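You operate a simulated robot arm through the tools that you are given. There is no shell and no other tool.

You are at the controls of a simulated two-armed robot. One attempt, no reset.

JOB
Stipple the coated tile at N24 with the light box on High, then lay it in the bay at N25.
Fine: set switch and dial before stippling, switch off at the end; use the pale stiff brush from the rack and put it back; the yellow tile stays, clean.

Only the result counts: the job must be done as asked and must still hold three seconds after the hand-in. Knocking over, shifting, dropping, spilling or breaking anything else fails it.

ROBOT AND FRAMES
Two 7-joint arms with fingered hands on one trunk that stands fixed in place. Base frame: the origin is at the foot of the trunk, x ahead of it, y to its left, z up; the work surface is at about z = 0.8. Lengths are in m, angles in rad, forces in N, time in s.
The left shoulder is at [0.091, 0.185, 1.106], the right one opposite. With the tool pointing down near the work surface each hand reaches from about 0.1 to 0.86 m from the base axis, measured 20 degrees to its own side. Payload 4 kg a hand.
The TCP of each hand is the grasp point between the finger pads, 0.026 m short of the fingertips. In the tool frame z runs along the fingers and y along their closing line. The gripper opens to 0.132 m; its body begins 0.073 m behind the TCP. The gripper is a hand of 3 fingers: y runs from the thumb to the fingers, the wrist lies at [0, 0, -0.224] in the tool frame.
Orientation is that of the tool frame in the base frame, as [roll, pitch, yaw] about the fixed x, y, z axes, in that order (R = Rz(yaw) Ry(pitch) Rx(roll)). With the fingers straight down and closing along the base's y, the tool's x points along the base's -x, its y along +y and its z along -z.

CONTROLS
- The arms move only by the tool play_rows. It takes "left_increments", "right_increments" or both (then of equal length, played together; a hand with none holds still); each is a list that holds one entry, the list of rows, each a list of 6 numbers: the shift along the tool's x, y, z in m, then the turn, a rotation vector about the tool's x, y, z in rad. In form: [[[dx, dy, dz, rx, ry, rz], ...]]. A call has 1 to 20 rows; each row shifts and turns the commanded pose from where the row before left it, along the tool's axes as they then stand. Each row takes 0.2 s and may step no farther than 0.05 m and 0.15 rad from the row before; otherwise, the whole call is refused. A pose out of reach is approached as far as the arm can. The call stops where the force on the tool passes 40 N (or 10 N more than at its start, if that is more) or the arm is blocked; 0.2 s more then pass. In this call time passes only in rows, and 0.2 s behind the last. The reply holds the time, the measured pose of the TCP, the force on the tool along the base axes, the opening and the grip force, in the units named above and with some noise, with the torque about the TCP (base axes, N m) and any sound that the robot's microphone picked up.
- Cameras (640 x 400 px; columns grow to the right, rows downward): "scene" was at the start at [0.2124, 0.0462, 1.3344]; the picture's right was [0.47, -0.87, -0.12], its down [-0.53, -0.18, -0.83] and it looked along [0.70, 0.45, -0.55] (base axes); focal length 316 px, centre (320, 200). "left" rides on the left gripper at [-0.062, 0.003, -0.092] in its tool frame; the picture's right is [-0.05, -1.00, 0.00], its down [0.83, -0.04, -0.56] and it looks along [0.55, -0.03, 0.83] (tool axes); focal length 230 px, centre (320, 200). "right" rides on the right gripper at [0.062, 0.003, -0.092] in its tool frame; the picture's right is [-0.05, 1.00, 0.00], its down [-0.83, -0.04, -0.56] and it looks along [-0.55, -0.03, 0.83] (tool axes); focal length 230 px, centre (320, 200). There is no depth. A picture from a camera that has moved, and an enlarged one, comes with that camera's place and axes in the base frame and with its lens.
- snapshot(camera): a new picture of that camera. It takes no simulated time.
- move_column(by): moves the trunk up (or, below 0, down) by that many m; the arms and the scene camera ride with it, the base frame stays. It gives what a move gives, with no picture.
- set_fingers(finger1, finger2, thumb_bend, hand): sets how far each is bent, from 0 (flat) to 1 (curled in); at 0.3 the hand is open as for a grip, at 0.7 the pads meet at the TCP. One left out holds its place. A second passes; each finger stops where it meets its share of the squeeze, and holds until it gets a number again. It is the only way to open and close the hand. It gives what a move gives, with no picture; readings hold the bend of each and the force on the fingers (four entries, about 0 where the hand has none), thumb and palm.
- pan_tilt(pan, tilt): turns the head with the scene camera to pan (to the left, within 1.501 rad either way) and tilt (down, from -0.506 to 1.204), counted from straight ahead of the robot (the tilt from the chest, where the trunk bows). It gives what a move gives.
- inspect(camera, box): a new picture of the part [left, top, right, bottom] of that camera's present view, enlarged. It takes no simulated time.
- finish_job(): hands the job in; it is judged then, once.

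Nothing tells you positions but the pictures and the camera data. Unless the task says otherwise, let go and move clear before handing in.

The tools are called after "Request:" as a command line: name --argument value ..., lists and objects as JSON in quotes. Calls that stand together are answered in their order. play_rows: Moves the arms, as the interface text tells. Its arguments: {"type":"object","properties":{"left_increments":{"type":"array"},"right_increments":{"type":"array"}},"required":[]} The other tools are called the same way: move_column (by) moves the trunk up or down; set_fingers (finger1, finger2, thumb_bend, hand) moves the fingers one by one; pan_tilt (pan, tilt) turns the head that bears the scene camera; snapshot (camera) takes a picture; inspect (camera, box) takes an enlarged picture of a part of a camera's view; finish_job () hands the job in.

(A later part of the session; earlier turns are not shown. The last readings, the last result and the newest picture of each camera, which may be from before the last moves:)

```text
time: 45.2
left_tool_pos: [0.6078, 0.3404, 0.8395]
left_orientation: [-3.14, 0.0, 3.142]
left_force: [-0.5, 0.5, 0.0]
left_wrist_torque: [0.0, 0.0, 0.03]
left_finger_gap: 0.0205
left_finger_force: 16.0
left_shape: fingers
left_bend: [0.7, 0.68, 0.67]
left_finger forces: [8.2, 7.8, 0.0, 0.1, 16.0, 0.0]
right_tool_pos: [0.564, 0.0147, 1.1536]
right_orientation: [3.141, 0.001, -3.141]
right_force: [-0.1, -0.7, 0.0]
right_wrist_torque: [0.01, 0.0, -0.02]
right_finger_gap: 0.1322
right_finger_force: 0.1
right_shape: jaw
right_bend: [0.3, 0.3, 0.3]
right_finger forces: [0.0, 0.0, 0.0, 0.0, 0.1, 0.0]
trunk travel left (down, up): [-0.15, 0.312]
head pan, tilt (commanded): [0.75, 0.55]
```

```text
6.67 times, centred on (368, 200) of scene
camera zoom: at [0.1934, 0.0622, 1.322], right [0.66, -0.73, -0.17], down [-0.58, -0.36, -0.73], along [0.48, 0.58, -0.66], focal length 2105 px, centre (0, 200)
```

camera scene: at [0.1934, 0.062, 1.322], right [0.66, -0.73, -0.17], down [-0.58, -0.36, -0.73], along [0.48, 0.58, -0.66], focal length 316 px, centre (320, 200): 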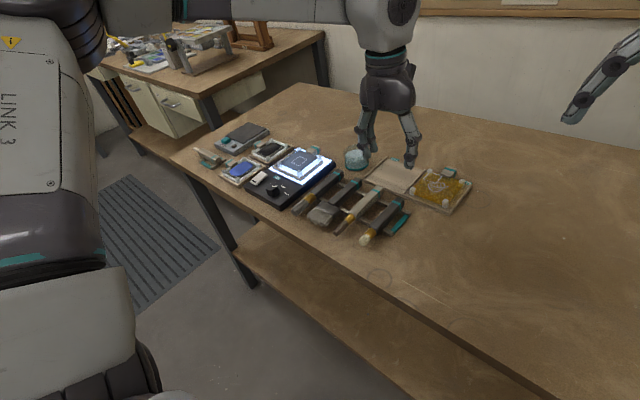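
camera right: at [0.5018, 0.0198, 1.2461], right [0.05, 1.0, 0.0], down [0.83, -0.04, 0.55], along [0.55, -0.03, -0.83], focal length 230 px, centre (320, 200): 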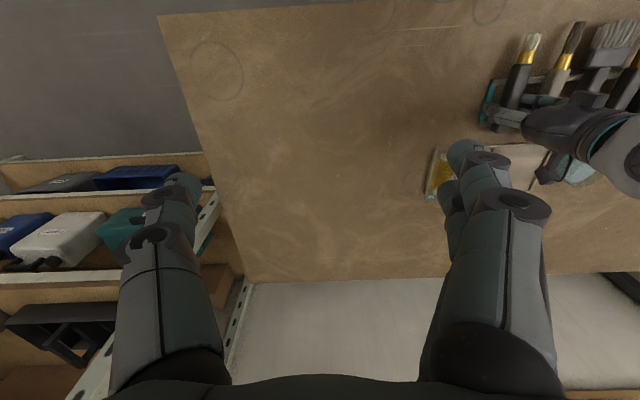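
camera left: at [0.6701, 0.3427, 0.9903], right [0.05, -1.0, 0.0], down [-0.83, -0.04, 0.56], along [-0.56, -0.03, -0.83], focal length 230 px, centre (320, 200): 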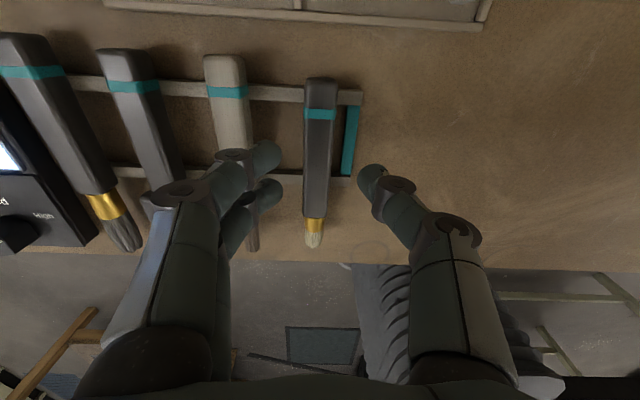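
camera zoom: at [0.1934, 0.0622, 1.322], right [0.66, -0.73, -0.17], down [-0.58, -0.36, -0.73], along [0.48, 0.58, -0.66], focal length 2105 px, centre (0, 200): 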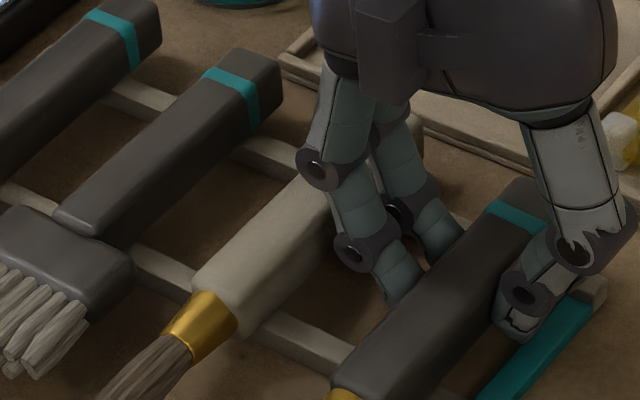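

The handle is held firmly at 16 N. Lifting straight up 10 cm and checking.

Request:
play_rows --left_increments '[[[0, 0, -0.01, 0, 0, 0], [0, 0, -0.02, 0, 0, 0], [0, 0, -0.03, 0, 0, 0], [0, 0, -0.04, 0, 0, 0], [0, 0, -0.04, 0, 0, 0]]]'

Request:
snapshot --camera "left"

Request:
snapshot --camera "scene"

Request:
inspect --camera "scene" --box '[290, 140, 450, 240]'

```text
time: 46.4
left_tool_pos: [0.6066, 0.34, 0.9828]
left_orientation: [3.141, 0.0, 3.141]
left_force: [-0.4, -0.1, -0.2]
left_wrist_torque: [-0.02, -0.02, 0.01]
left_finger_gap: 0.0202
left_finger_force: 16.0
left_shape: fingers
left_bend: [0.7, 0.68, 0.67]
left_finger forces: [8.2, 7.7, 0.0, 0.0, 16.0, 0.0]
right_tool_pos: [0.5631, 0.0139, 1.1558]
right_orientation: [-3.141, 0.0, -3.14]
right_force: [0.4, -0.3, -0.2]
right_wrist_torque: [0.02, -0.04, -0.03]
right_finger_gap: 0.1319
right_finger_force: 0.1
right_shape: jaw
right_bend: [0.3, 0.3, 0.3]
right_finger forces: [0.0, 0.1, 0.0, 0.0, 0.0, 0.0]
trunk travel left (down, up): [-0.15, 0.312]
head pan, tilt (commanded): [0.75, 0.55]
```

```text
taken
camera left: at [0.6686, 0.3437, 1.0732], right [0.05, -1.0, 0.0], down [-0.83, -0.04, 0.55], along [-0.55, -0.03, -0.83], focal length 230 px, centre (320, 200)
```

left: 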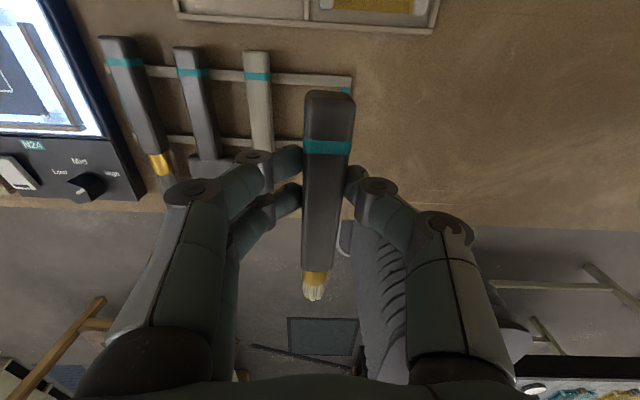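

```text
taken
camera scene: at [0.1925, 0.0617, 1.3222], right [0.66, -0.73, -0.17], down [-0.58, -0.36, -0.73], along [0.48, 0.58, -0.66], focal length 316 px, centre (320, 200)
```

scene: 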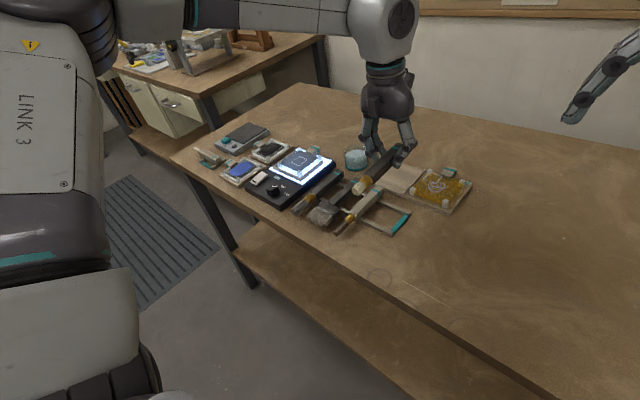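

```text
4.00 times, centred on (370, 190) of scene
camera zoom: at [0.1925, 0.0617, 1.3222], right [0.66, -0.73, -0.17], down [-0.58, -0.36, -0.73], along [0.48, 0.58, -0.66], focal length 1263 px, centre (120, 240)
```

zoom: 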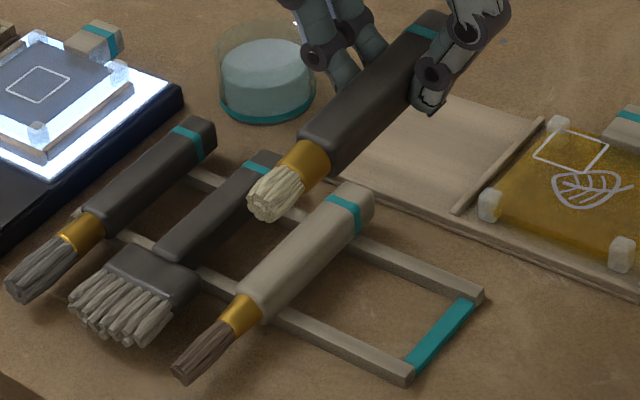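

The pale brush is up and aligned with the tool's x, its tip about 0.108 m from the grasp point. Next I'll raise it a bit more and tip the hand so the bristles point straight down.

Request:
play_rows --left_increments '[[[0, 0, -0.035, 0, 0, 0], [0, 0, -0.035, 0, 0, 0], [0, 0, 0, 0, -0.12, 0], [0, 0, 0, 0, -0.12, 0], [0, 0, 0, 0, -0.12, 0], [0, 0, 0, 0, -0.12, 0], [0, 0, 0, 0, -0.12, 0], [0, 0, 0, 0, -0.12, 0], [0, 0, 0, 0, -0.12, 0], [0, 0, 0, 0, -0.12, 0]]]'

Request:
snapshot --camera "left"

Request:
snapshot --camera "scene"

```text
time: 48.6
left_tool_pos: [0.6055, 0.342, 1.0506]
left_orientation: [-3.139, 0.961, 3.14]
left_force: [1.3, -0.4, -1.4]
left_wrist_torque: [0.03, 0.01, -0.02]
left_finger_gap: 0.0201
left_finger_force: 15.4
left_shape: fingers
left_bend: [0.7, 0.69, 0.67]
left_finger forces: [8.0, 7.6, 0.0, 0.0, 15.6, 0.1]
right_tool_pos: [0.5634, 0.0161, 1.1547]
right_orientation: [3.141, 0.001, -3.141]
right_force: [0.0, -0.1, 0.2]
right_wrist_torque: [0.01, -0.01, 0.0]
right_finger_gap: 0.1319
right_finger_force: 0.0
right_shape: jaw
right_bend: [0.3, 0.3, 0.3]
right_finger forces: [0.0, 0.0, 0.0, 0.0, 0.0, 0.1]
trunk travel left (down, up): [-0.15, 0.312]
head pan, tilt (commanded): [0.75, 0.55]
```

```text
taken
camera left: at [0.5667, 0.344, 1.1534], right [0.03, -1.0, 0.04], down [-0.93, -0.04, -0.36], along [0.37, -0.03, -0.93], focal length 230 px, centre (320, 200)
```

left: 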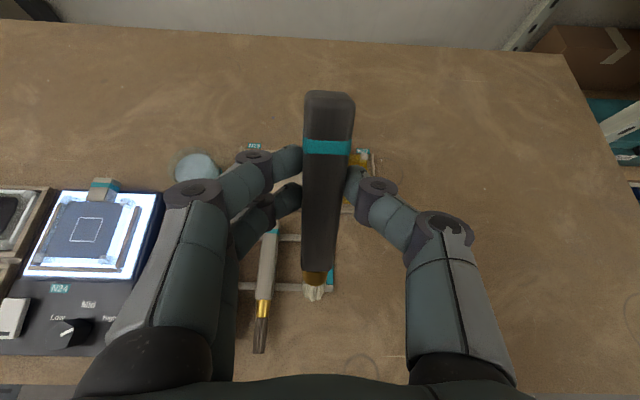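

```text
taken
camera scene: at [0.1932, 0.0625, 1.322], right [0.66, -0.73, -0.17], down [-0.58, -0.36, -0.73], along [0.48, 0.58, -0.66], focal length 316 px, centre (320, 200)
```

scene: 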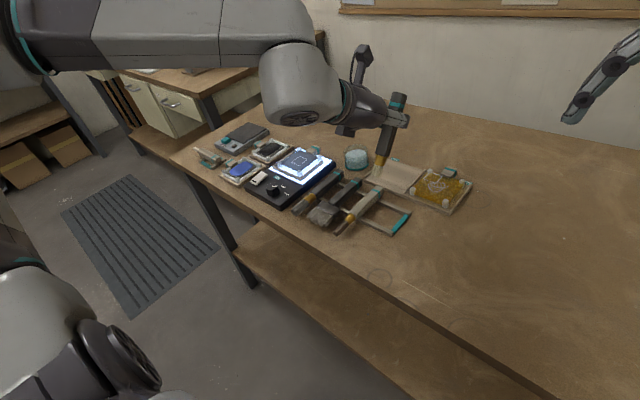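

The tilt works without trouble. I'll finish tipping to near vertical and turn the hand's heading about 40° to the left, toward the light box.

Request:
play_rows --left_increments '[[[0, 0, 0, 0, -0.1525, 0], [0, 0, 0, 0, -0.1525, 0], [0, 0, 0, 0, -0.1525, 0], [0, 0, 0, 0, -0.1525, 0]]]'

```text
refused: row 1 steps farther than a row can; nothing moved
```

Request:
play_rows --left_increments '[[[0, 0, 0, 0, -0.122, 0], [0, 0, 0, 0, -0.122, 0], [0, 0, 0, 0, -0.122, 0], [0, 0, 0, 0, -0.122, 0], [0, 0, 0, 0, -0.122, 0], [0, 0, 0, -0.1, 0, 0], [0, 0, 0, -0.1, 0, 0], [0, 0, 0, -0.1, 0, 0], [0, 0, 0, -0.1, 0, 0], [0, 0, 0, -0.1, 0, 0], [0, 0, 0, -0.1, 0, 0], [0, 0, 0, -0.1, 0, 0]]]'

Request:
snapshot --camera "left"

Request:
snapshot --camera "scene"

```text
time: 51.2
left_tool_pos: [0.6061, 0.3407, 1.0518]
left_orientation: [2.999, 1.444, -3.139]
left_force: [0.6, 0.0, -0.1]
left_wrist_torque: [0.0, -0.01, -0.01]
left_finger_gap: 0.0201
left_finger_force: 15.7
left_shape: fingers
left_bend: [0.7, 0.69, 0.67]
left_finger forces: [7.9, 7.7, 0.1, 0.0, 15.6, 0.0]
left hand out of reach, approached as far as the arm can: row 5, 7, 8, 9, 10, 11, 12
right_tool_pos: [0.5642, 0.0157, 1.1538]
right_orientation: [-3.141, -0.002, -3.141]
right_force: [-0.1, -1.1, -0.1]
right_wrist_torque: [0.0, 0.03, 0.02]
right_finger_gap: 0.1321
right_finger_force: 0.0
right_shape: jaw
right_bend: [0.3, 0.3, 0.3]
right_finger forces: [0.2, 0.0, 0.0, 0.1, 0.0, 0.0]
trunk travel left (down, up): [-0.15, 0.312]
head pan, tilt (commanded): [0.75, 0.55]
```

```text
taken
camera left: at [0.5238, 0.3303, 1.1232], right [0.15, -0.99, 0.03], down [-0.64, -0.12, -0.76], along [0.75, 0.09, -0.65], focal length 230 px, centre (320, 200)
```

left: 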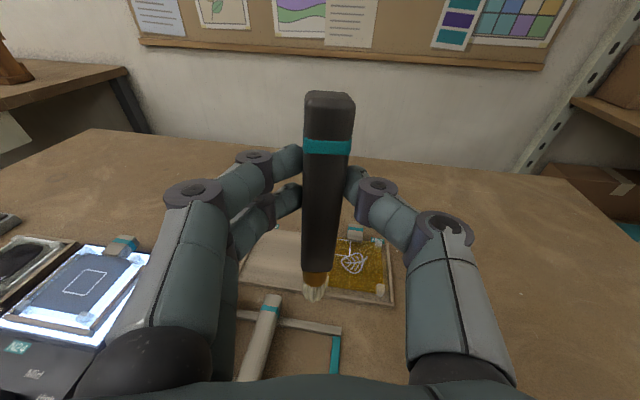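

```text
taken
camera scene: at [0.1934, 0.0622, 1.322], right [0.66, -0.73, -0.17], down [-0.58, -0.36, -0.73], along [0.48, 0.58, -0.66], focal length 316 px, centre (320, 200)
```

scene: 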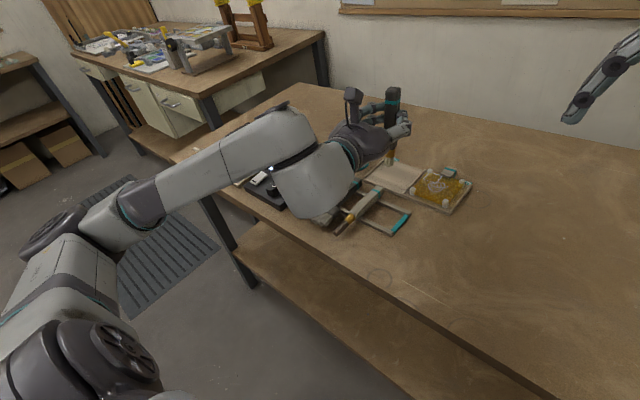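

The brush is nearly vertical (7° off) but the heading turn hit a limit here, close to the body. I'll ease the tilt back, then carry the brush left and outward while turning the heading gradually, staying high.

Request:
play_rows --left_increments '[[[0, 0, 0, 0, 0.148, 0], [0, 0, 0, 0, 0.148, 0], [0, 0, 0, 0, 0.148, 0], [-0.0082, 0.0392, 0.0046, -0.0671, 0.0014, -0.0435], [-0.0098, 0.0384, 0.0074, -0.0671, 0.0014, -0.0435], [-0.0114, 0.0374, 0.0097, -0.0671, 0.0014, -0.0435], [-0.013, 0.0362, 0.0121, -0.0671, 0.0014, -0.0435], [-0.0146, 0.0347, 0.0146, -0.0671, 0.0014, -0.0435], [-0.016, 0.033, 0.0167, -0.0671, 0.0014, -0.0435], [-0.0173, 0.0312, 0.0188, -0.0671, 0.0014, -0.0435]]]'

Request:
snapshot --camera "left"

Request:
snapshot --camera "scene"

```text
time: 53.4
left_tool_pos: [0.6244, 0.6219, 1.0854]
left_orientation: [3.116, 1.001, -2.457]
left_force: [-0.1, -0.1, -0.7]
left_wrist_torque: [0.02, -0.03, 0.02]
left_finger_gap: 0.0196
left_finger_force: 15.7
left_shape: fingers
left_bend: [0.7, 0.69, 0.67]
left_finger forces: [8.0, 7.5, 0.0, 0.0, 15.6, 0.0]
right_tool_pos: [0.5641, 0.0145, 1.1539]
right_orientation: [-3.141, -0.001, -3.139]
right_force: [-0.5, -0.2, 0.7]
right_wrist_torque: [-0.01, 0.03, 0.01]
right_finger_gap: 0.1322
right_finger_force: 0.1
right_shape: jaw
right_bend: [0.3, 0.3, 0.3]
right_finger forces: [0.0, 0.0, 0.1, 0.0, 0.0, 0.0]
trunk travel left (down, up): [-0.15, 0.312]
head pan, tilt (commanded): [0.75, 0.55]
```

```text
taken
camera left: at [0.5901, 0.5944, 1.1864], right [0.67, -0.74, 0.03], down [-0.67, -0.62, -0.4], along [0.31, 0.25, -0.92], focal length 230 px, centre (320, 200)
```

left: 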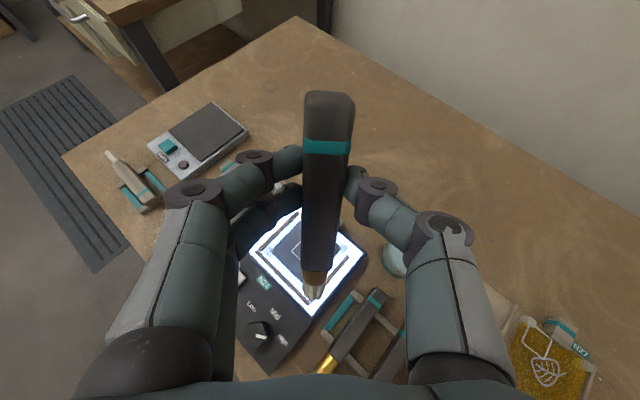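

```text
taken
camera scene: at [0.1939, 0.0629, 1.3218], right [0.66, -0.73, -0.17], down [-0.58, -0.36, -0.73], along [0.48, 0.58, -0.66], focal length 316 px, centre (320, 200)
```

scene: 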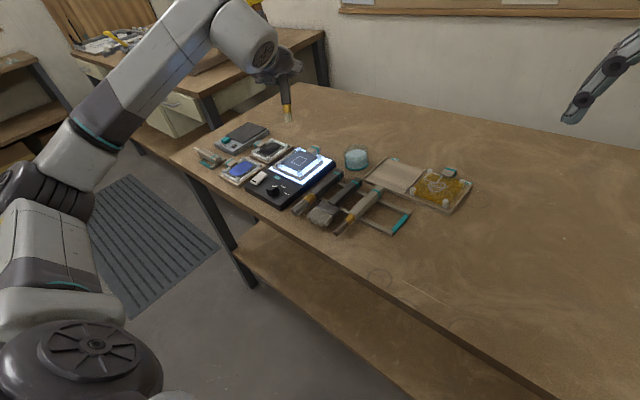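

The brush is above the light box with no obstruction. Now tipping it further toward vertical.

Request:
play_rows --left_increments '[[[0, 0, 0, 0, -0.13, 0], [0, 0, 0, 0, -0.13, 0], [0, 0, 0, 0, -0.13, 0], [0, 0, 0, 0, -0.13, 0]]]'

Request:
snapshot --camera "scene"

Request:
snapshot --camera "left"

```text
time: 54.4
left_tool_pos: [0.6125, 0.6324, 1.089]
left_orientation: [2.946, 1.499, -2.604]
left_force: [0.4, -0.5, -0.9]
left_wrist_torque: [-0.03, 0.04, 0.05]
left_finger_gap: 0.0195
left_finger_force: 14.9
left_shape: fingers
left_bend: [0.7, 0.69, 0.67]
left_finger forces: [7.7, 7.3, 0.1, 0.0, 15.1, 0.0]
left hand out of reach, approached as far as the arm can: row 4
right_tool_pos: [0.5624, 0.0146, 1.1548]
right_orientation: [3.141, 0.001, -3.14]
right_force: [0.1, 0.6, -1.0]
right_wrist_torque: [0.04, -0.03, 0.0]
right_finger_gap: 0.1317
right_finger_force: 0.1
right_shape: jaw
right_bend: [0.3, 0.3, 0.3]
right_finger forces: [0.0, 0.0, 0.1, 0.1, 0.0, 0.0]
trunk travel left (down, up): [-0.15, 0.312]
head pan, tilt (commanded): [0.75, 0.55]
```

```text
taken
camera scene: at [0.1925, 0.0609, 1.3223], right [0.66, -0.73, -0.17], down [-0.58, -0.36, -0.73], along [0.48, 0.58, -0.66], focal length 316 px, centre (320, 200)
```

scene: 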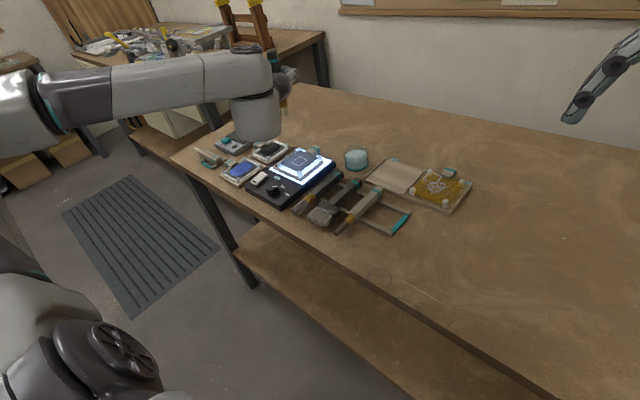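

```text
taken
camera left: at [0.548, 0.5744, 1.1555], right [0.67, -0.74, 0.04], down [-0.43, -0.43, -0.79], along [0.6, 0.51, -0.61], focal length 230 px, centre (320, 200)
```

left: 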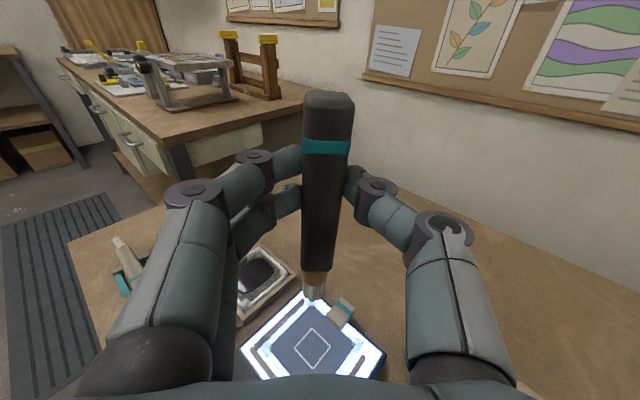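

Nearly vertical now, right at the arm's limit, so I'll ease back 4° and come down to about 6 cm above the tile.

Request:
play_rows --left_increments '[[[0, 0, 0, 0, 0.07, 0], [0.03, 0, 0, 0, 0, 0], [0.03, 0, 0, 0, 0, 0], [0.02, 0, 0, 0, 0, 0]]]'

Request:
snapshot --camera "scene"

Request:
snapshot --camera "left"

```text
time: 55.4
left_tool_pos: [0.6157, 0.6136, 1.0052]
left_orientation: [3.013, 1.448, -2.566]
left_force: [0.1, -0.5, -0.6]
left_wrist_torque: [0.01, -0.01, 0.01]
left_finger_gap: 0.0191
left_finger_force: 15.2
left_shape: fingers
left_bend: [0.7, 0.7, 0.67]
left_finger forces: [7.5, 7.1, 0.0, 0.1, 14.6, 0.2]
right_tool_pos: [0.5655, 0.0157, 1.1543]
right_orientation: [3.141, -0.001, 3.141]
right_force: [-0.5, 0.3, -0.8]
right_wrist_torque: [0.01, -0.01, 0.02]
right_finger_gap: 0.1319
right_finger_force: 0.2
right_shape: jaw
right_bend: [0.3, 0.3, 0.3]
right_finger forces: [0.0, 0.1, 0.0, 0.0, 0.0, 0.1]
trunk travel left (down, up): [-0.15, 0.312]
head pan, tilt (commanded): [0.75, 0.55]
```

```text
taken
camera scene: at [0.1947, 0.0618, 1.3217], right [0.66, -0.73, -0.17], down [-0.58, -0.36, -0.73], along [0.48, 0.58, -0.66], focal length 316 px, centre (320, 200)
```

scene: 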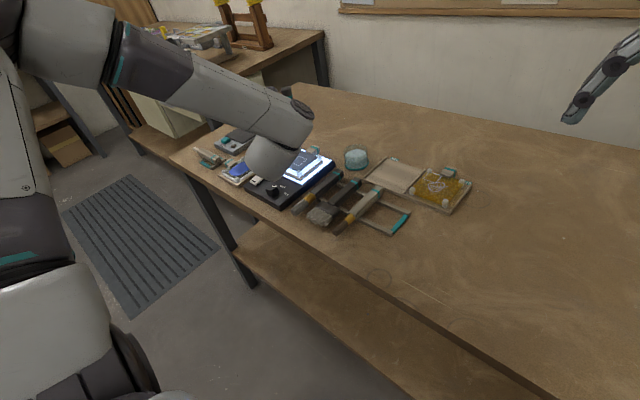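

```text
taken
camera left: at [0.5511, 0.5611, 1.0773], right [0.65, -0.76, 0.04], down [-0.48, -0.45, -0.76], along [0.59, 0.48, -0.65], focal length 230 px, centre (320, 200)
```

left: 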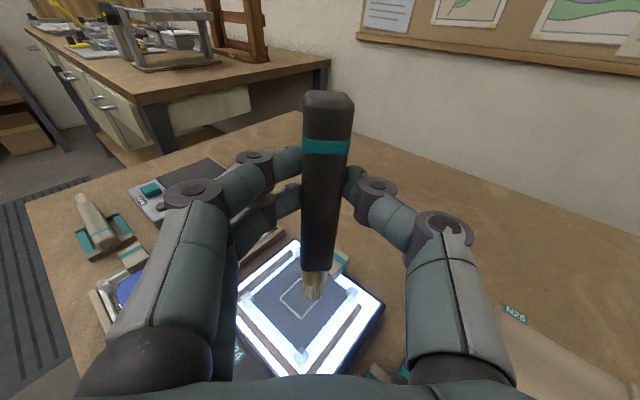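

The brush is about 6 cm above the tile, a little short of the square. I'll enlarge the wrist view to line up the tip with the square.

Request:
inspect --camera "left" --box '[224, 230, 416, 350]'

Request:
inspect --camera "scene" --box '[256, 120, 352, 180]'

```text
3.33 times, centred on (320, 290) of left
camera zoom: at [0.5511, 0.5611, 1.0773], right [0.65, -0.76, 0.04], down [-0.48, -0.45, -0.76], along [0.59, 0.48, -0.65], focal length 767 px, centre (320, -100)
```

zoom: 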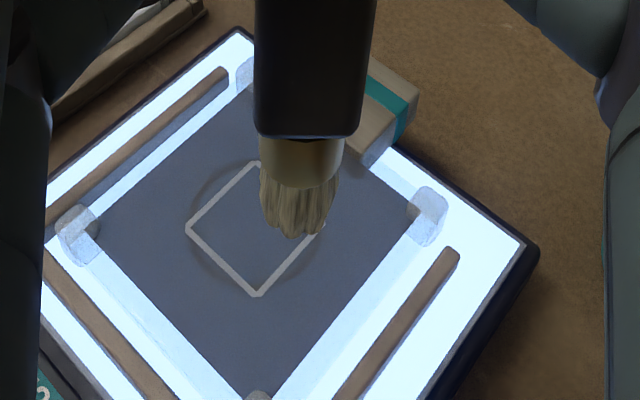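

```text
6.67 times, centred on (304, 150) of scene
camera zoom: at [0.1947, 0.0618, 1.3217], right [0.66, -0.73, -0.17], down [-0.58, -0.36, -0.73], along [0.48, 0.58, -0.66], focal length 2105 px, centre (427, 533)
```

zoom: 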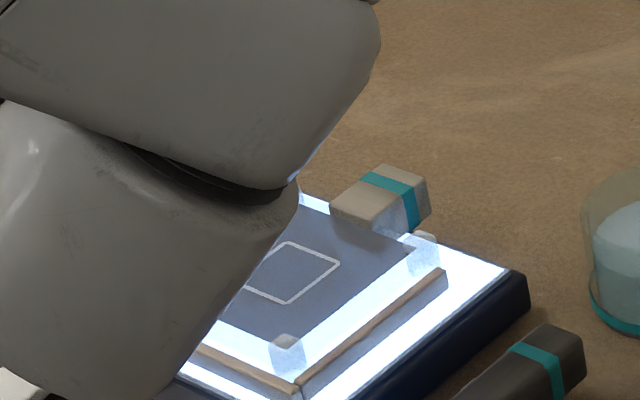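

The square's centre comes out at (0.634, 0.647). I'll shift over it and go down to about 2 cm above the surface, then check alignment.

Request:
play_rows --left_increments '[[[-0.0033, 0.0119, 0.0286, 0, 0, 0], [0.0199, -0.0003, 0.0024, 0, 0, 0], [0.0199, -0.0003, 0.0025, 0, 0, 0]]]'

Request:
inspect --camera "left" --box '[224, 220, 416, 340]'

Request:
snapshot --camera "scene"

```text
time: 56.2
left_tool_pos: [0.6278, 0.6386, 0.9749]
left_orientation: [3.021, 1.448, -2.546]
left_force: [0.8, -0.2, -0.9]
left_wrist_torque: [-0.02, 0.01, 0.01]
left_finger_gap: 0.0193
left_finger_force: 14.6
left_shape: fingers
left_bend: [0.7, 0.7, 0.67]
left_finger forces: [7.3, 7.1, 0.0, 0.0, 14.6, 0.0]
left hand out of reach, approached as far as the arm can: row 3
right_tool_pos: [0.5639, 0.016, 1.155]
right_orientation: [3.141, 0.0, -3.141]
right_force: [0.6, 0.6, 0.9]
right_wrist_torque: [-0.01, 0.02, 0.02]
right_finger_gap: 0.1318
right_finger_force: 0.0
right_shape: jaw
right_bend: [0.3, 0.3, 0.3]
right_finger forces: [0.0, 0.0, 0.0, 0.0, 0.1, 0.1]
trunk travel left (down, up): [-0.15, 0.312]
head pan, tilt (commanded): [0.75, 0.55]
```

```text
3.33 times, centred on (320, 280) of left
camera zoom: at [0.563, 0.5845, 1.0464], right [0.66, -0.75, 0.04], down [-0.47, -0.45, -0.76], along [0.59, 0.48, -0.65], focal length 767 px, centre (320, -67)
```

zoom: 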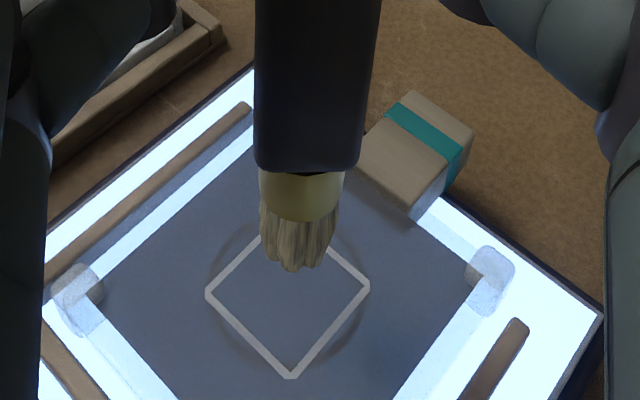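

```text
taken
camera scene: at [0.1929, 0.0626, 1.3221], right [0.66, -0.73, -0.17], down [-0.58, -0.36, -0.73], along [0.48, 0.58, -0.66], focal length 316 px, centre (320, 200)
```

scene: 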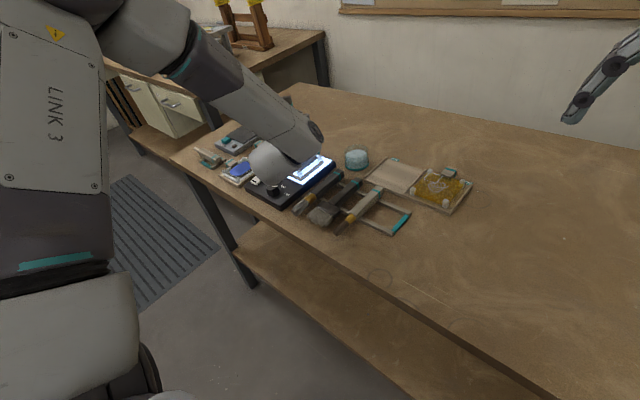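

The arm runs out of joint range this low with the hand horizontal. Lowering the trunk should fix that: I'll raise the brush 10 cm first, then bring the column down by the same amount.

Request:
play_rows --left_increments '[[[-0.0347, 0.0005, -0.0043, 0, 0, 0], [-0.0347, 0.0005, -0.0043, 0, 0, 0], [-0.0347, 0.0005, -0.0043, 0, 0, 0]]]'

Request:
snapshot --camera "right"

Request:
snapshot --camera "scene"

```text
time: 57.0
left_tool_pos: [0.6268, 0.6373, 1.0814]
left_orientation: [3.022, 1.45, -2.557]
left_force: [-0.3, 0.8, -0.8]
left_wrist_torque: [-0.03, 0.03, -0.02]
left_finger_gap: 0.0192
left_finger_force: 14.7
left_shape: fingers
left_bend: [0.7, 0.7, 0.68]
left_finger forces: [7.5, 7.1, 0.0, 0.1, 14.5, 0.1]
right_tool_pos: [0.5624, 0.0149, 1.1533]
right_orientation: [3.141, 0.0, 3.142]
right_force: [-0.2, -0.8, -0.2]
right_wrist_torque: [0.01, -0.04, 0.01]
right_finger_gap: 0.1317
right_finger_force: 0.1
right_shape: jaw
right_bend: [0.3, 0.3, 0.3]
right_finger forces: [0.1, 0.1, 0.0, 0.0, 0.0, 0.0]
trunk travel left (down, up): [-0.15, 0.312]
head pan, tilt (commanded): [0.75, 0.55]
```

```text
taken
camera right: at [0.5007, 0.0196, 1.2467], right [0.05, 1.0, 0.0], down [0.83, -0.04, 0.56], along [0.55, -0.03, -0.83], focal length 230 px, centre (320, 200)
```

right: 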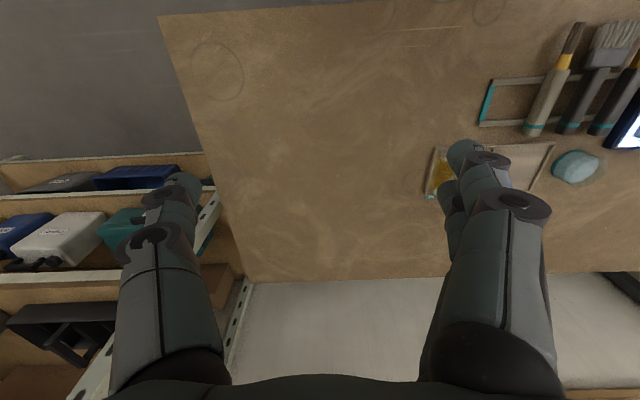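

```text
taken
camera scene: at [0.1926, 0.0622, 1.3222], right [0.66, -0.73, -0.17], down [-0.58, -0.36, -0.73], along [0.48, 0.58, -0.66], focal length 316 px, centre (320, 200)
```

scene: 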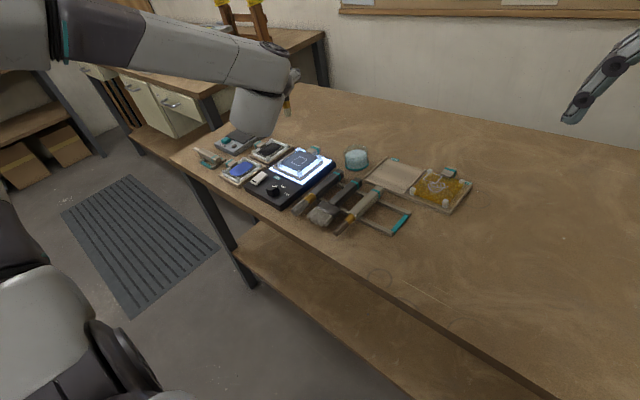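

The brush tip is at z≈0.97 and the path below is clear. Lowering the column by 9 cm.

Request:
move_column --by -0.09

Request:
snapshot --camera "left"

Request:
snapshot --camera "scene"

Request:
inspect --camera "left" --box '[224, 220, 416, 340]'

```text
time: 58.2
left_tool_pos: [0.6255, 0.6385, 0.9914]
left_orientation: [3.034, 1.454, -2.543]
left_force: [0.3, 0.0, -0.8]
left_wrist_torque: [-0.08, 0.03, 0.0]
left_finger_gap: 0.019
left_finger_force: 14.3
left_shape: fingers
left_bend: [0.71, 0.7, 0.68]
left_finger forces: [7.2, 7.0, 0.0, 0.0, 14.3, 0.0]
right_tool_pos: [0.5614, 0.0151, 1.0668]
right_orientation: [-3.141, 0.001, -3.141]
right_force: [0.1, -0.1, 0.9]
right_wrist_torque: [-0.02, -0.03, -0.03]
right_finger_gap: 0.1318
right_finger_force: 0.1
right_shape: jaw
right_bend: [0.3, 0.3, 0.3]
right_finger forces: [0.0, 0.1, 0.0, 0.1, 0.0, 0.0]
trunk travel left (down, up): [-0.06, 0.402]
head pan, tilt (commanded): [0.75, 0.55]
```

```text
taken
camera left: at [0.5613, 0.584, 1.0625], right [0.65, -0.76, 0.04], down [-0.47, -0.45, -0.76], along [0.59, 0.48, -0.65], focal length 230 px, centre (320, 200)
```

left: 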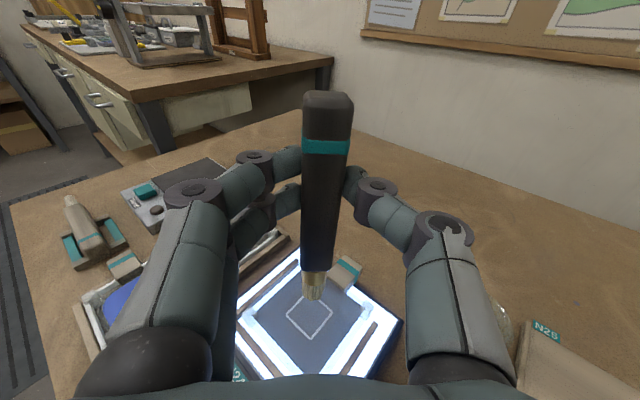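

```text
taken
camera scene: at [0.2744, 0.0624, 1.1888], right [0.63, -0.73, -0.27], down [-0.69, -0.36, -0.63], along [0.37, 0.58, -0.73], focal length 316 px, centre (320, 200)
```

scene: 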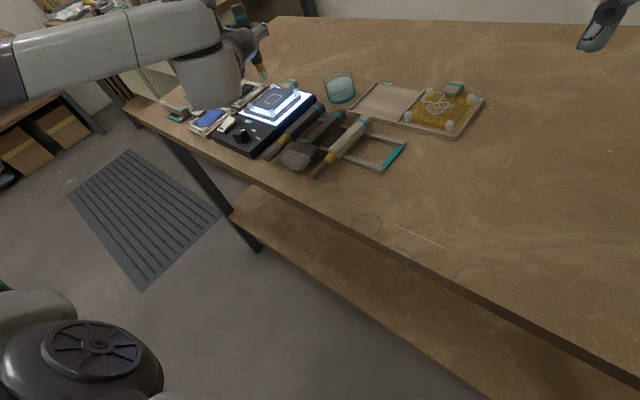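

```text
3.33 times, centred on (320, 280) of left
camera zoom: at [0.5613, 0.584, 1.0625], right [0.65, -0.76, 0.04], down [-0.47, -0.45, -0.76], along [0.59, 0.48, -0.65], focal length 767 px, centre (320, -67)
```

zoom: 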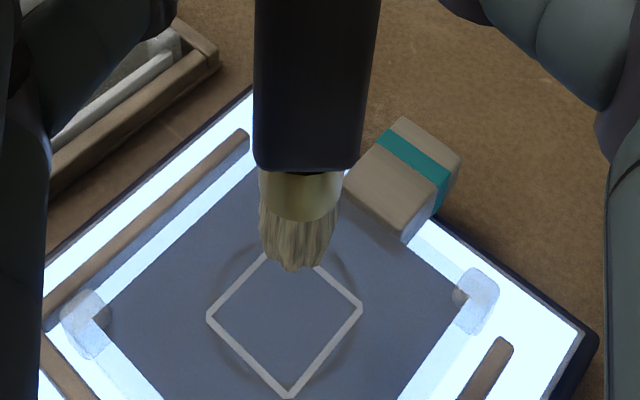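

The column brought the tip to z≈0.88, almost over the square, with the arm in a comfortable posture. I'll tighten the grip slightly, then centre on the square and come down to just above the coating.

Request:
set_fingers --hand "left" --finger1 0.78 --finger2 0.78 --thumb_bend 0.76

Request:
play_rows --left_increments '[[[-0.0007, 0.0008, 0.0059, 0, 0, 0], [0.0179, -0.0002, 0.0021, 0, 0, 0], [0.0179, -0.0002, 0.0021, 0, 0, 0]]]'

Request:
inspect --camera "left" --box '[224, 220, 416, 340]'

Request:
inspect --camera "scene" --box '[200, 60, 360, 160]'

```text
time: 59.2
left_tool_pos: [0.6269, 0.6369, 0.9908]
left_orientation: [3.024, 1.451, -2.555]
left_force: [-0.2, 0.3, -1.5]
left_wrist_torque: [-0.03, 0.05, 0.0]
left_finger_gap: 0.0189
left_finger_force: 18.0
left_shape: fingers
left_bend: [0.71, 0.71, 0.67]
left_finger forces: [9.1, 8.9, 0.0, 0.0, 17.8, 0.0]
right_tool_pos: [0.5641, 0.0157, 1.0632]
right_orientation: [-3.14, 0.001, 3.142]
right_force: [-0.6, -0.8, 0.3]
right_wrist_torque: [0.02, 0.0, 0.01]
right_finger_gap: 0.1317
right_finger_force: 0.0
right_shape: jaw
right_bend: [0.3, 0.3, 0.3]
right_finger forces: [0.0, 0.0, 0.1, 0.0, 0.1, 0.0]
trunk travel left (down, up): [-0.06, 0.402]
head pan, tilt (commanded): [0.75, 0.55]
```

```text
time: 60.0
left_tool_pos: [0.6318, 0.6424, 0.9532]
left_orientation: [3.018, 1.45, -2.561]
left_force: [-0.3, -0.2, -0.7]
left_wrist_torque: [-0.01, 0.0, 0.02]
left_finger_gap: 0.0187
left_finger_force: 18.2
left_shape: fingers
left_bend: [0.71, 0.71, 0.67]
left_finger forces: [9.0, 8.8, 0.1, 0.1, 17.9, 0.1]
right_tool_pos: [0.5642, 0.0157, 1.0649]
right_orientation: [-3.141, -0.002, -3.141]
right_force: [-0.5, -0.1, -0.3]
right_wrist_torque: [-0.03, 0.03, -0.01]
right_finger_gap: 0.1317
right_finger_force: 0.1
right_shape: jaw
right_bend: [0.3, 0.3, 0.3]
right_finger forces: [0.0, 0.0, 0.0, 0.0, 0.0, 0.1]
trunk travel left (down, up): [-0.06, 0.402]
head pan, tilt (commanded): [0.75, 0.55]
```

```text
3.33 times, centred on (320, 280) of left
camera zoom: at [0.5669, 0.5882, 1.0244], right [0.65, -0.76, 0.04], down [-0.47, -0.45, -0.76], along [0.59, 0.48, -0.65], focal length 767 px, centre (320, -67)
```

zoom: 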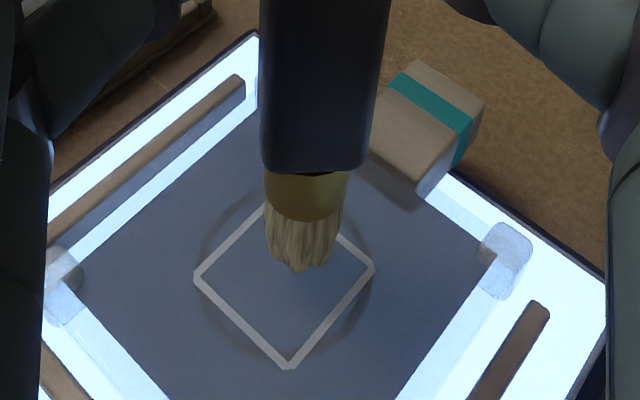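

```text
4.00 times, centred on (280, 110) of scene
camera zoom: at [0.2762, 0.0625, 1.1879], right [0.63, -0.73, -0.27], down [-0.69, -0.36, -0.63], along [0.36, 0.58, -0.73], focal length 1263 px, centre (480, 560)
```

zoom: 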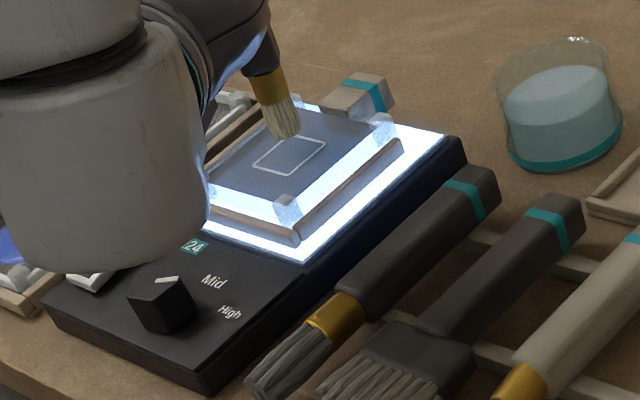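

The tip is within 2 mm of the square's centre and roughly 8 mm above the coating. Pressing down in small steps for the first dab.

Request:
play_rows --left_increments '[[[0.004, 0, 0.0005, 0, 0, 0], [0.003, 0, 0.0004, 0, 0, 0]]]'

Request:
inspect --camera "left" --box '[256, 240, 384, 320]'

Request:
inspect --camera "scene" --box '[240, 70, 304, 110]'

```text
time: 60.6
left_tool_pos: [0.6314, 0.6421, 0.947]
left_orientation: [3.02, 1.452, -2.554]
left_force: [0.7, 0.4, -0.6]
left_wrist_torque: [-0.01, -0.01, 0.0]
left_finger_gap: 0.019
left_finger_force: 17.8
left_shape: fingers
left_bend: [0.71, 0.71, 0.67]
left_finger forces: [9.1, 8.8, 0.1, 0.0, 17.7, 0.0]
right_tool_pos: [0.5642, 0.0148, 1.0646]
right_orientation: [-3.141, 0.002, -3.142]
right_force: [-0.5, -0.3, -0.7]
right_wrist_torque: [-0.03, 0.02, 0.0]
right_finger_gap: 0.132
right_finger_force: 0.0
right_shape: jaw
right_bend: [0.3, 0.3, 0.3]
right_finger forces: [0.0, 0.0, 0.0, 0.0, 0.0, 0.0]
trunk travel left (down, up): [-0.06, 0.402]
head pan, tilt (commanded): [0.75, 0.55]
```

```text
5.00 times, centred on (320, 280) of left
camera zoom: at [0.5665, 0.5886, 1.0178], right [0.65, -0.76, 0.04], down [-0.47, -0.45, -0.76], along [0.59, 0.48, -0.65], focal length 1150 px, centre (320, -200)
```

zoom: 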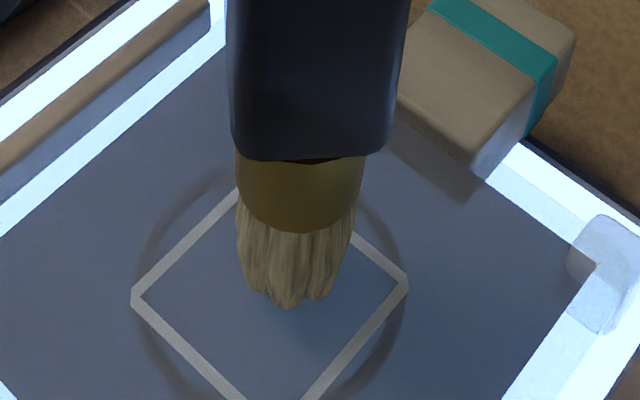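

```text
10.00 times, centred on (272, 90) of scene
camera zoom: at [0.2758, 0.0622, 1.1881], right [0.63, -0.73, -0.27], down [-0.69, -0.36, -0.63], along [0.36, 0.58, -0.73], focal length 3157 px, centre (800, 1300)
```

zoom: 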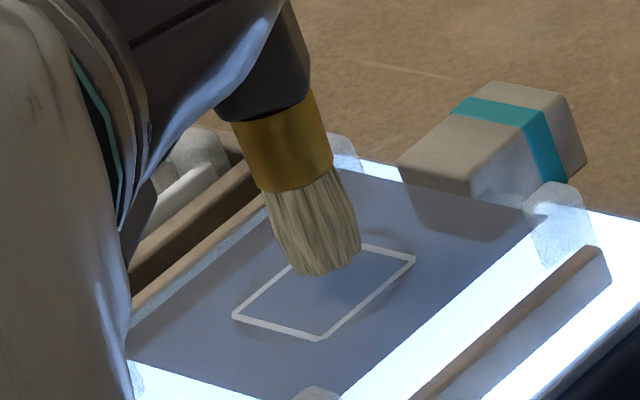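

No contact force yet. Continuing down in 3 mm steps.

Request:
play_rows --left_increments '[[[0.003, 0, 0.0004, 0, 0, 0], [0.003, 0, 0.0004, 0, 0, 0]]]'

Request:
inspect --camera "left" --box '[256, 240, 384, 320]'

Request:
inspect --camera "scene" --box '[240, 70, 304, 110]'

```text
time: 61.2
left_tool_pos: [0.6309, 0.6421, 0.9426]
left_orientation: [3.017, 1.454, -2.56]
left_force: [-0.1, -0.2, 4.6]
left_wrist_torque: [0.08, -0.08, 0.01]
left_finger_gap: 0.0184
left_finger_force: 18.4
left_shape: fingers
left_bend: [0.71, 0.71, 0.67]
left_finger forces: [9.2, 9.1, 0.1, 0.0, 17.8, 0.0]
right_tool_pos: [0.5635, 0.0153, 1.0642]
right_orientation: [-3.141, 0.0, -3.14]
right_force: [-0.3, 1.0, -0.5]
right_wrist_torque: [-0.01, -0.01, 0.02]
right_finger_gap: 0.1317
right_finger_force: 0.2
right_shape: jaw
right_bend: [0.3, 0.3, 0.3]
right_finger forces: [0.0, 0.1, 0.1, 0.0, 0.0, 0.1]
trunk travel left (down, up): [-0.06, 0.402]
head pan, tilt (commanded): [0.75, 0.55]
```

```text
5.00 times, centred on (320, 280) of left
camera zoom: at [0.566, 0.5879, 1.0138], right [0.65, -0.76, 0.04], down [-0.47, -0.44, -0.76], along [0.59, 0.48, -0.65], focal length 1150 px, centre (320, -200)
```

zoom: 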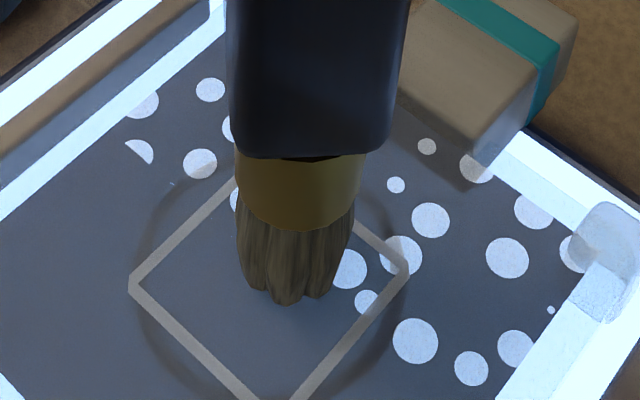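

```text
10.00 times, centred on (272, 90) of scene
camera zoom: at [0.2752, 0.0614, 1.1885], right [0.63, -0.73, -0.27], down [-0.69, -0.36, -0.63], along [0.36, 0.58, -0.73], focal length 3157 px, centre (800, 1300)
```

zoom: 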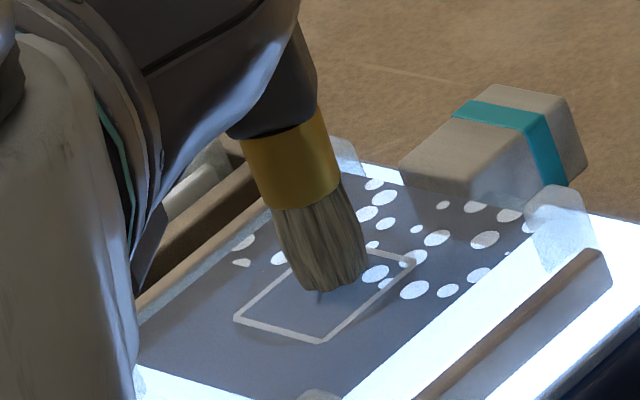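

Contact at 4.6 N and a pattern of clear dots appeared on the tile — visible proof of stippling. I'll lift off and see how much is covered.

Request:
play_rows --left_increments '[[[-0.01, 0, -0.0012, 0, 0, 0], [-0.015, 0, -0.0018, 0, 0, 0]]]'

Request:
inspect --camera "left" --box '[224, 220, 416, 340]'

Request:
inspect --camera "scene" --box '[232, 65, 312, 115]'

```text
time: 61.8
left_tool_pos: [0.6305, 0.6419, 0.9657]
left_orientation: [3.019, 1.45, -2.556]
left_force: [1.2, -0.7, -0.7]
left_wrist_torque: [-0.02, 0.02, -0.01]
left_finger_gap: 0.0188
left_finger_force: 18.4
left_shape: fingers
left_bend: [0.71, 0.71, 0.67]
left_finger forces: [9.1, 8.8, 0.0, 0.1, 17.8, 0.1]
right_tool_pos: [0.5643, 0.015, 1.065]
right_orientation: [-3.14, 0.001, 3.141]
right_force: [0.9, 0.3, 0.4]
right_wrist_torque: [0.02, -0.02, 0.01]
right_finger_gap: 0.132
right_finger_force: 0.1
right_shape: jaw
right_bend: [0.3, 0.3, 0.3]
right_finger forces: [0.0, 0.0, 0.1, 0.0, 0.1, 0.0]
trunk travel left (down, up): [-0.06, 0.402]
head pan, tilt (commanded): [0.75, 0.55]
```

```text
3.33 times, centred on (320, 280) of left
camera zoom: at [0.5664, 0.588, 1.0371], right [0.65, -0.76, 0.04], down [-0.47, -0.45, -0.76], along [0.59, 0.48, -0.65], focal length 767 px, centre (320, -67)
```

zoom: 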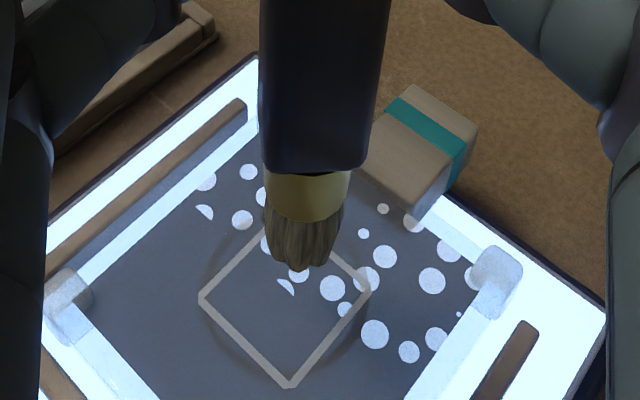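

```text
8.00 times, centred on (272, 90) of scene
camera zoom: at [0.2753, 0.0621, 1.1883], right [0.63, -0.73, -0.27], down [-0.69, -0.36, -0.63], along [0.36, 0.58, -0.73], focal length 2526 px, centre (704, 1080)
```

zoom: 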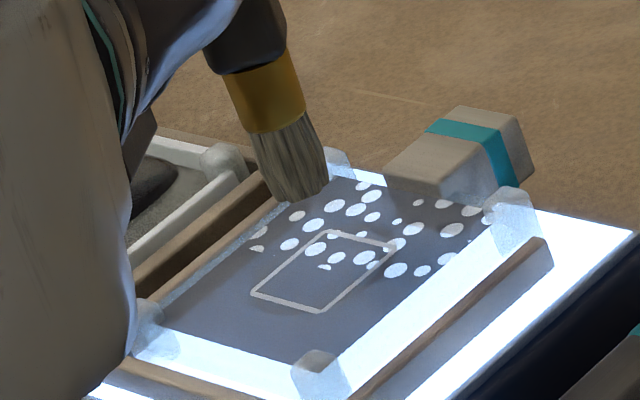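

About half the tile is dotted after one dab; the edge of the pattern cuts straight across, so it seems to fill in with each dab. I'll do a second dab and look again.

Request:
play_rows --left_increments '[[[0.015, 0, 0.0018, 0, 0, 0], [0.01, 0, 0.0012, 0, 0, 0], [-0.01, 0, -0.0012, 0, 0, 0], [-0.015, 0, -0.0018, 0, 0, 0]]]'

Request:
inspect --camera "left" --box '[224, 220, 416, 340]'

Request:
inspect --camera "scene" --box '[232, 65, 312, 115]'

```text
time: 62.8
left_tool_pos: [0.6308, 0.6411, 0.9658]
left_orientation: [3.017, 1.452, -2.559]
left_force: [0.5, -0.3, -0.3]
left_wrist_torque: [-0.04, 0.01, -0.02]
left_finger_gap: 0.0191
left_finger_force: 18.5
left_shape: fingers
left_bend: [0.71, 0.71, 0.67]
left_finger forces: [8.9, 8.9, 0.1, 0.0, 17.9, 0.0]
right_tool_pos: [0.5634, 0.0142, 1.0654]
right_orientation: [-3.14, 0.0, -3.14]
right_force: [-0.5, 0.6, 0.0]
right_wrist_torque: [0.03, 0.04, -0.02]
right_finger_gap: 0.1316
right_finger_force: 0.2
right_shape: jaw
right_bend: [0.3, 0.3, 0.3]
right_finger forces: [0.0, 0.0, 0.0, 0.0, 0.1, 0.0]
trunk travel left (down, up): [-0.06, 0.402]
head pan, tilt (commanded): [0.75, 0.55]
```

```text
3.33 times, centred on (320, 280) of left
camera zoom: at [0.5664, 0.5881, 1.0377], right [0.65, -0.76, 0.04], down [-0.47, -0.45, -0.76], along [0.59, 0.48, -0.65], focal length 767 px, centre (320, -67)
```

zoom: 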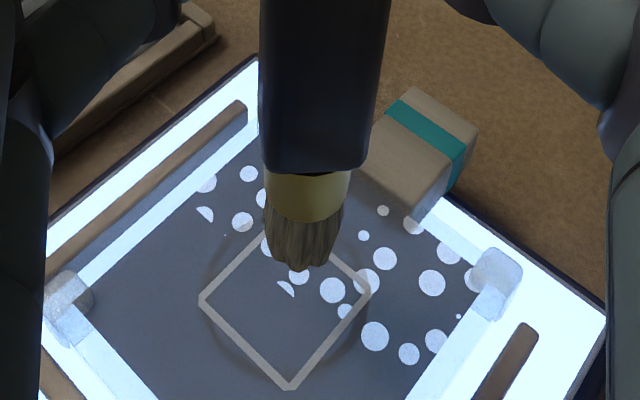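

```text
8.00 times, centred on (272, 90) of scene
camera zoom: at [0.2754, 0.0619, 1.1883], right [0.63, -0.73, -0.27], down [-0.69, -0.36, -0.63], along [0.36, 0.58, -0.73], focal length 2526 px, centre (704, 1080)
```

zoom: 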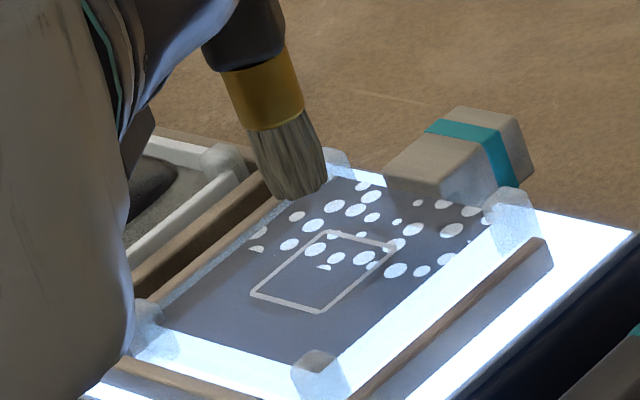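

The dotted area ends exactly on the tile's centre line (x≈0.636), so the near half still needs work. I'll shift 2 cm toward −x and dab there, holding briefly for real contact.

Request:
play_rows --left_increments '[[[0.002, 0.013, -0.0151, 0, 0, 0], [0.012, 0, 0.0014, 0, 0, 0], [0.008, 0, 0.001, 0, 0, 0], [0.004, 0, 0.0005, 0, 0, 0], [0, 0, 0, 0, 0, 0]]]'

Request:
inspect --camera "left" --box '[224, 220, 416, 340]'

Request:
inspect --camera "scene" --box '[232, 65, 312, 115]'

```text
time: 64.0
left_tool_pos: [0.6107, 0.6412, 0.9428]
left_orientation: [3.027, 1.452, -2.55]
left_force: [-0.7, 0.9, 2.6]
left_wrist_torque: [0.09, -0.03, 0.01]
left_finger_gap: 0.0191
left_finger_force: 18.2
left_shape: fingers
left_bend: [0.72, 0.71, 0.67]
left_finger forces: [9.1, 9.0, 0.1, 0.0, 17.7, 0.0]
right_tool_pos: [0.5635, 0.0155, 1.0656]
right_orientation: [3.141, 0.0, -3.138]
right_force: [-0.1, 0.1, -0.2]
right_wrist_torque: [-0.02, 0.05, 0.0]
right_finger_gap: 0.132
right_finger_force: 0.1
right_shape: jaw
right_bend: [0.3, 0.3, 0.3]
right_finger forces: [0.0, 0.0, 0.0, 0.1, 0.0, 0.0]
trunk travel left (down, up): [-0.06, 0.402]
head pan, tilt (commanded): [0.75, 0.55]
```

```text
3.33 times, centred on (320, 280) of left
camera zoom: at [0.5459, 0.589, 1.0142], right [0.65, -0.76, 0.04], down [-0.47, -0.45, -0.76], along [0.59, 0.48, -0.65], focal length 767 px, centre (320, -67)
```

zoom: 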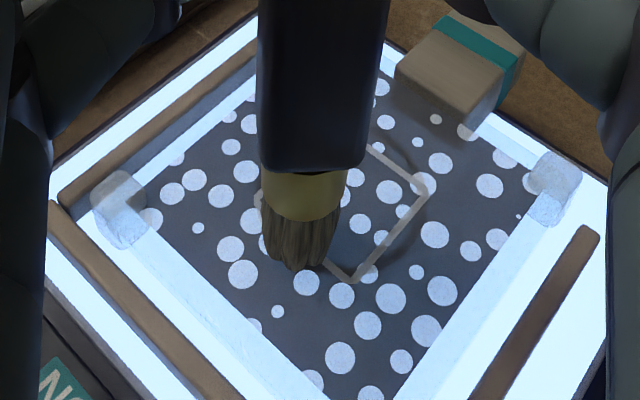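

```text
8.00 times, centred on (272, 90) of scene
camera zoom: at [0.2751, 0.0624, 1.1884], right [0.63, -0.73, -0.27], down [-0.69, -0.36, -0.63], along [0.36, 0.58, -0.73], focal length 2526 px, centre (704, 1080)
```

zoom: 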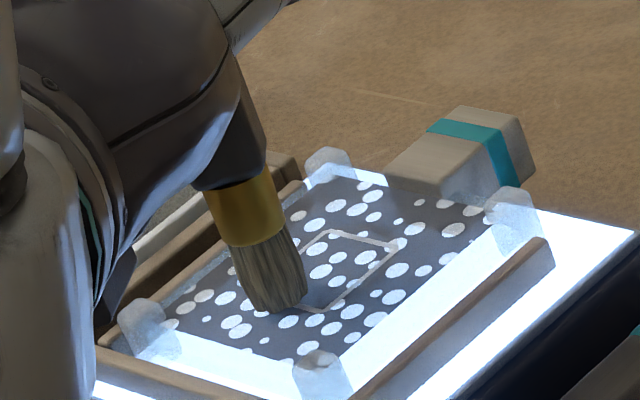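

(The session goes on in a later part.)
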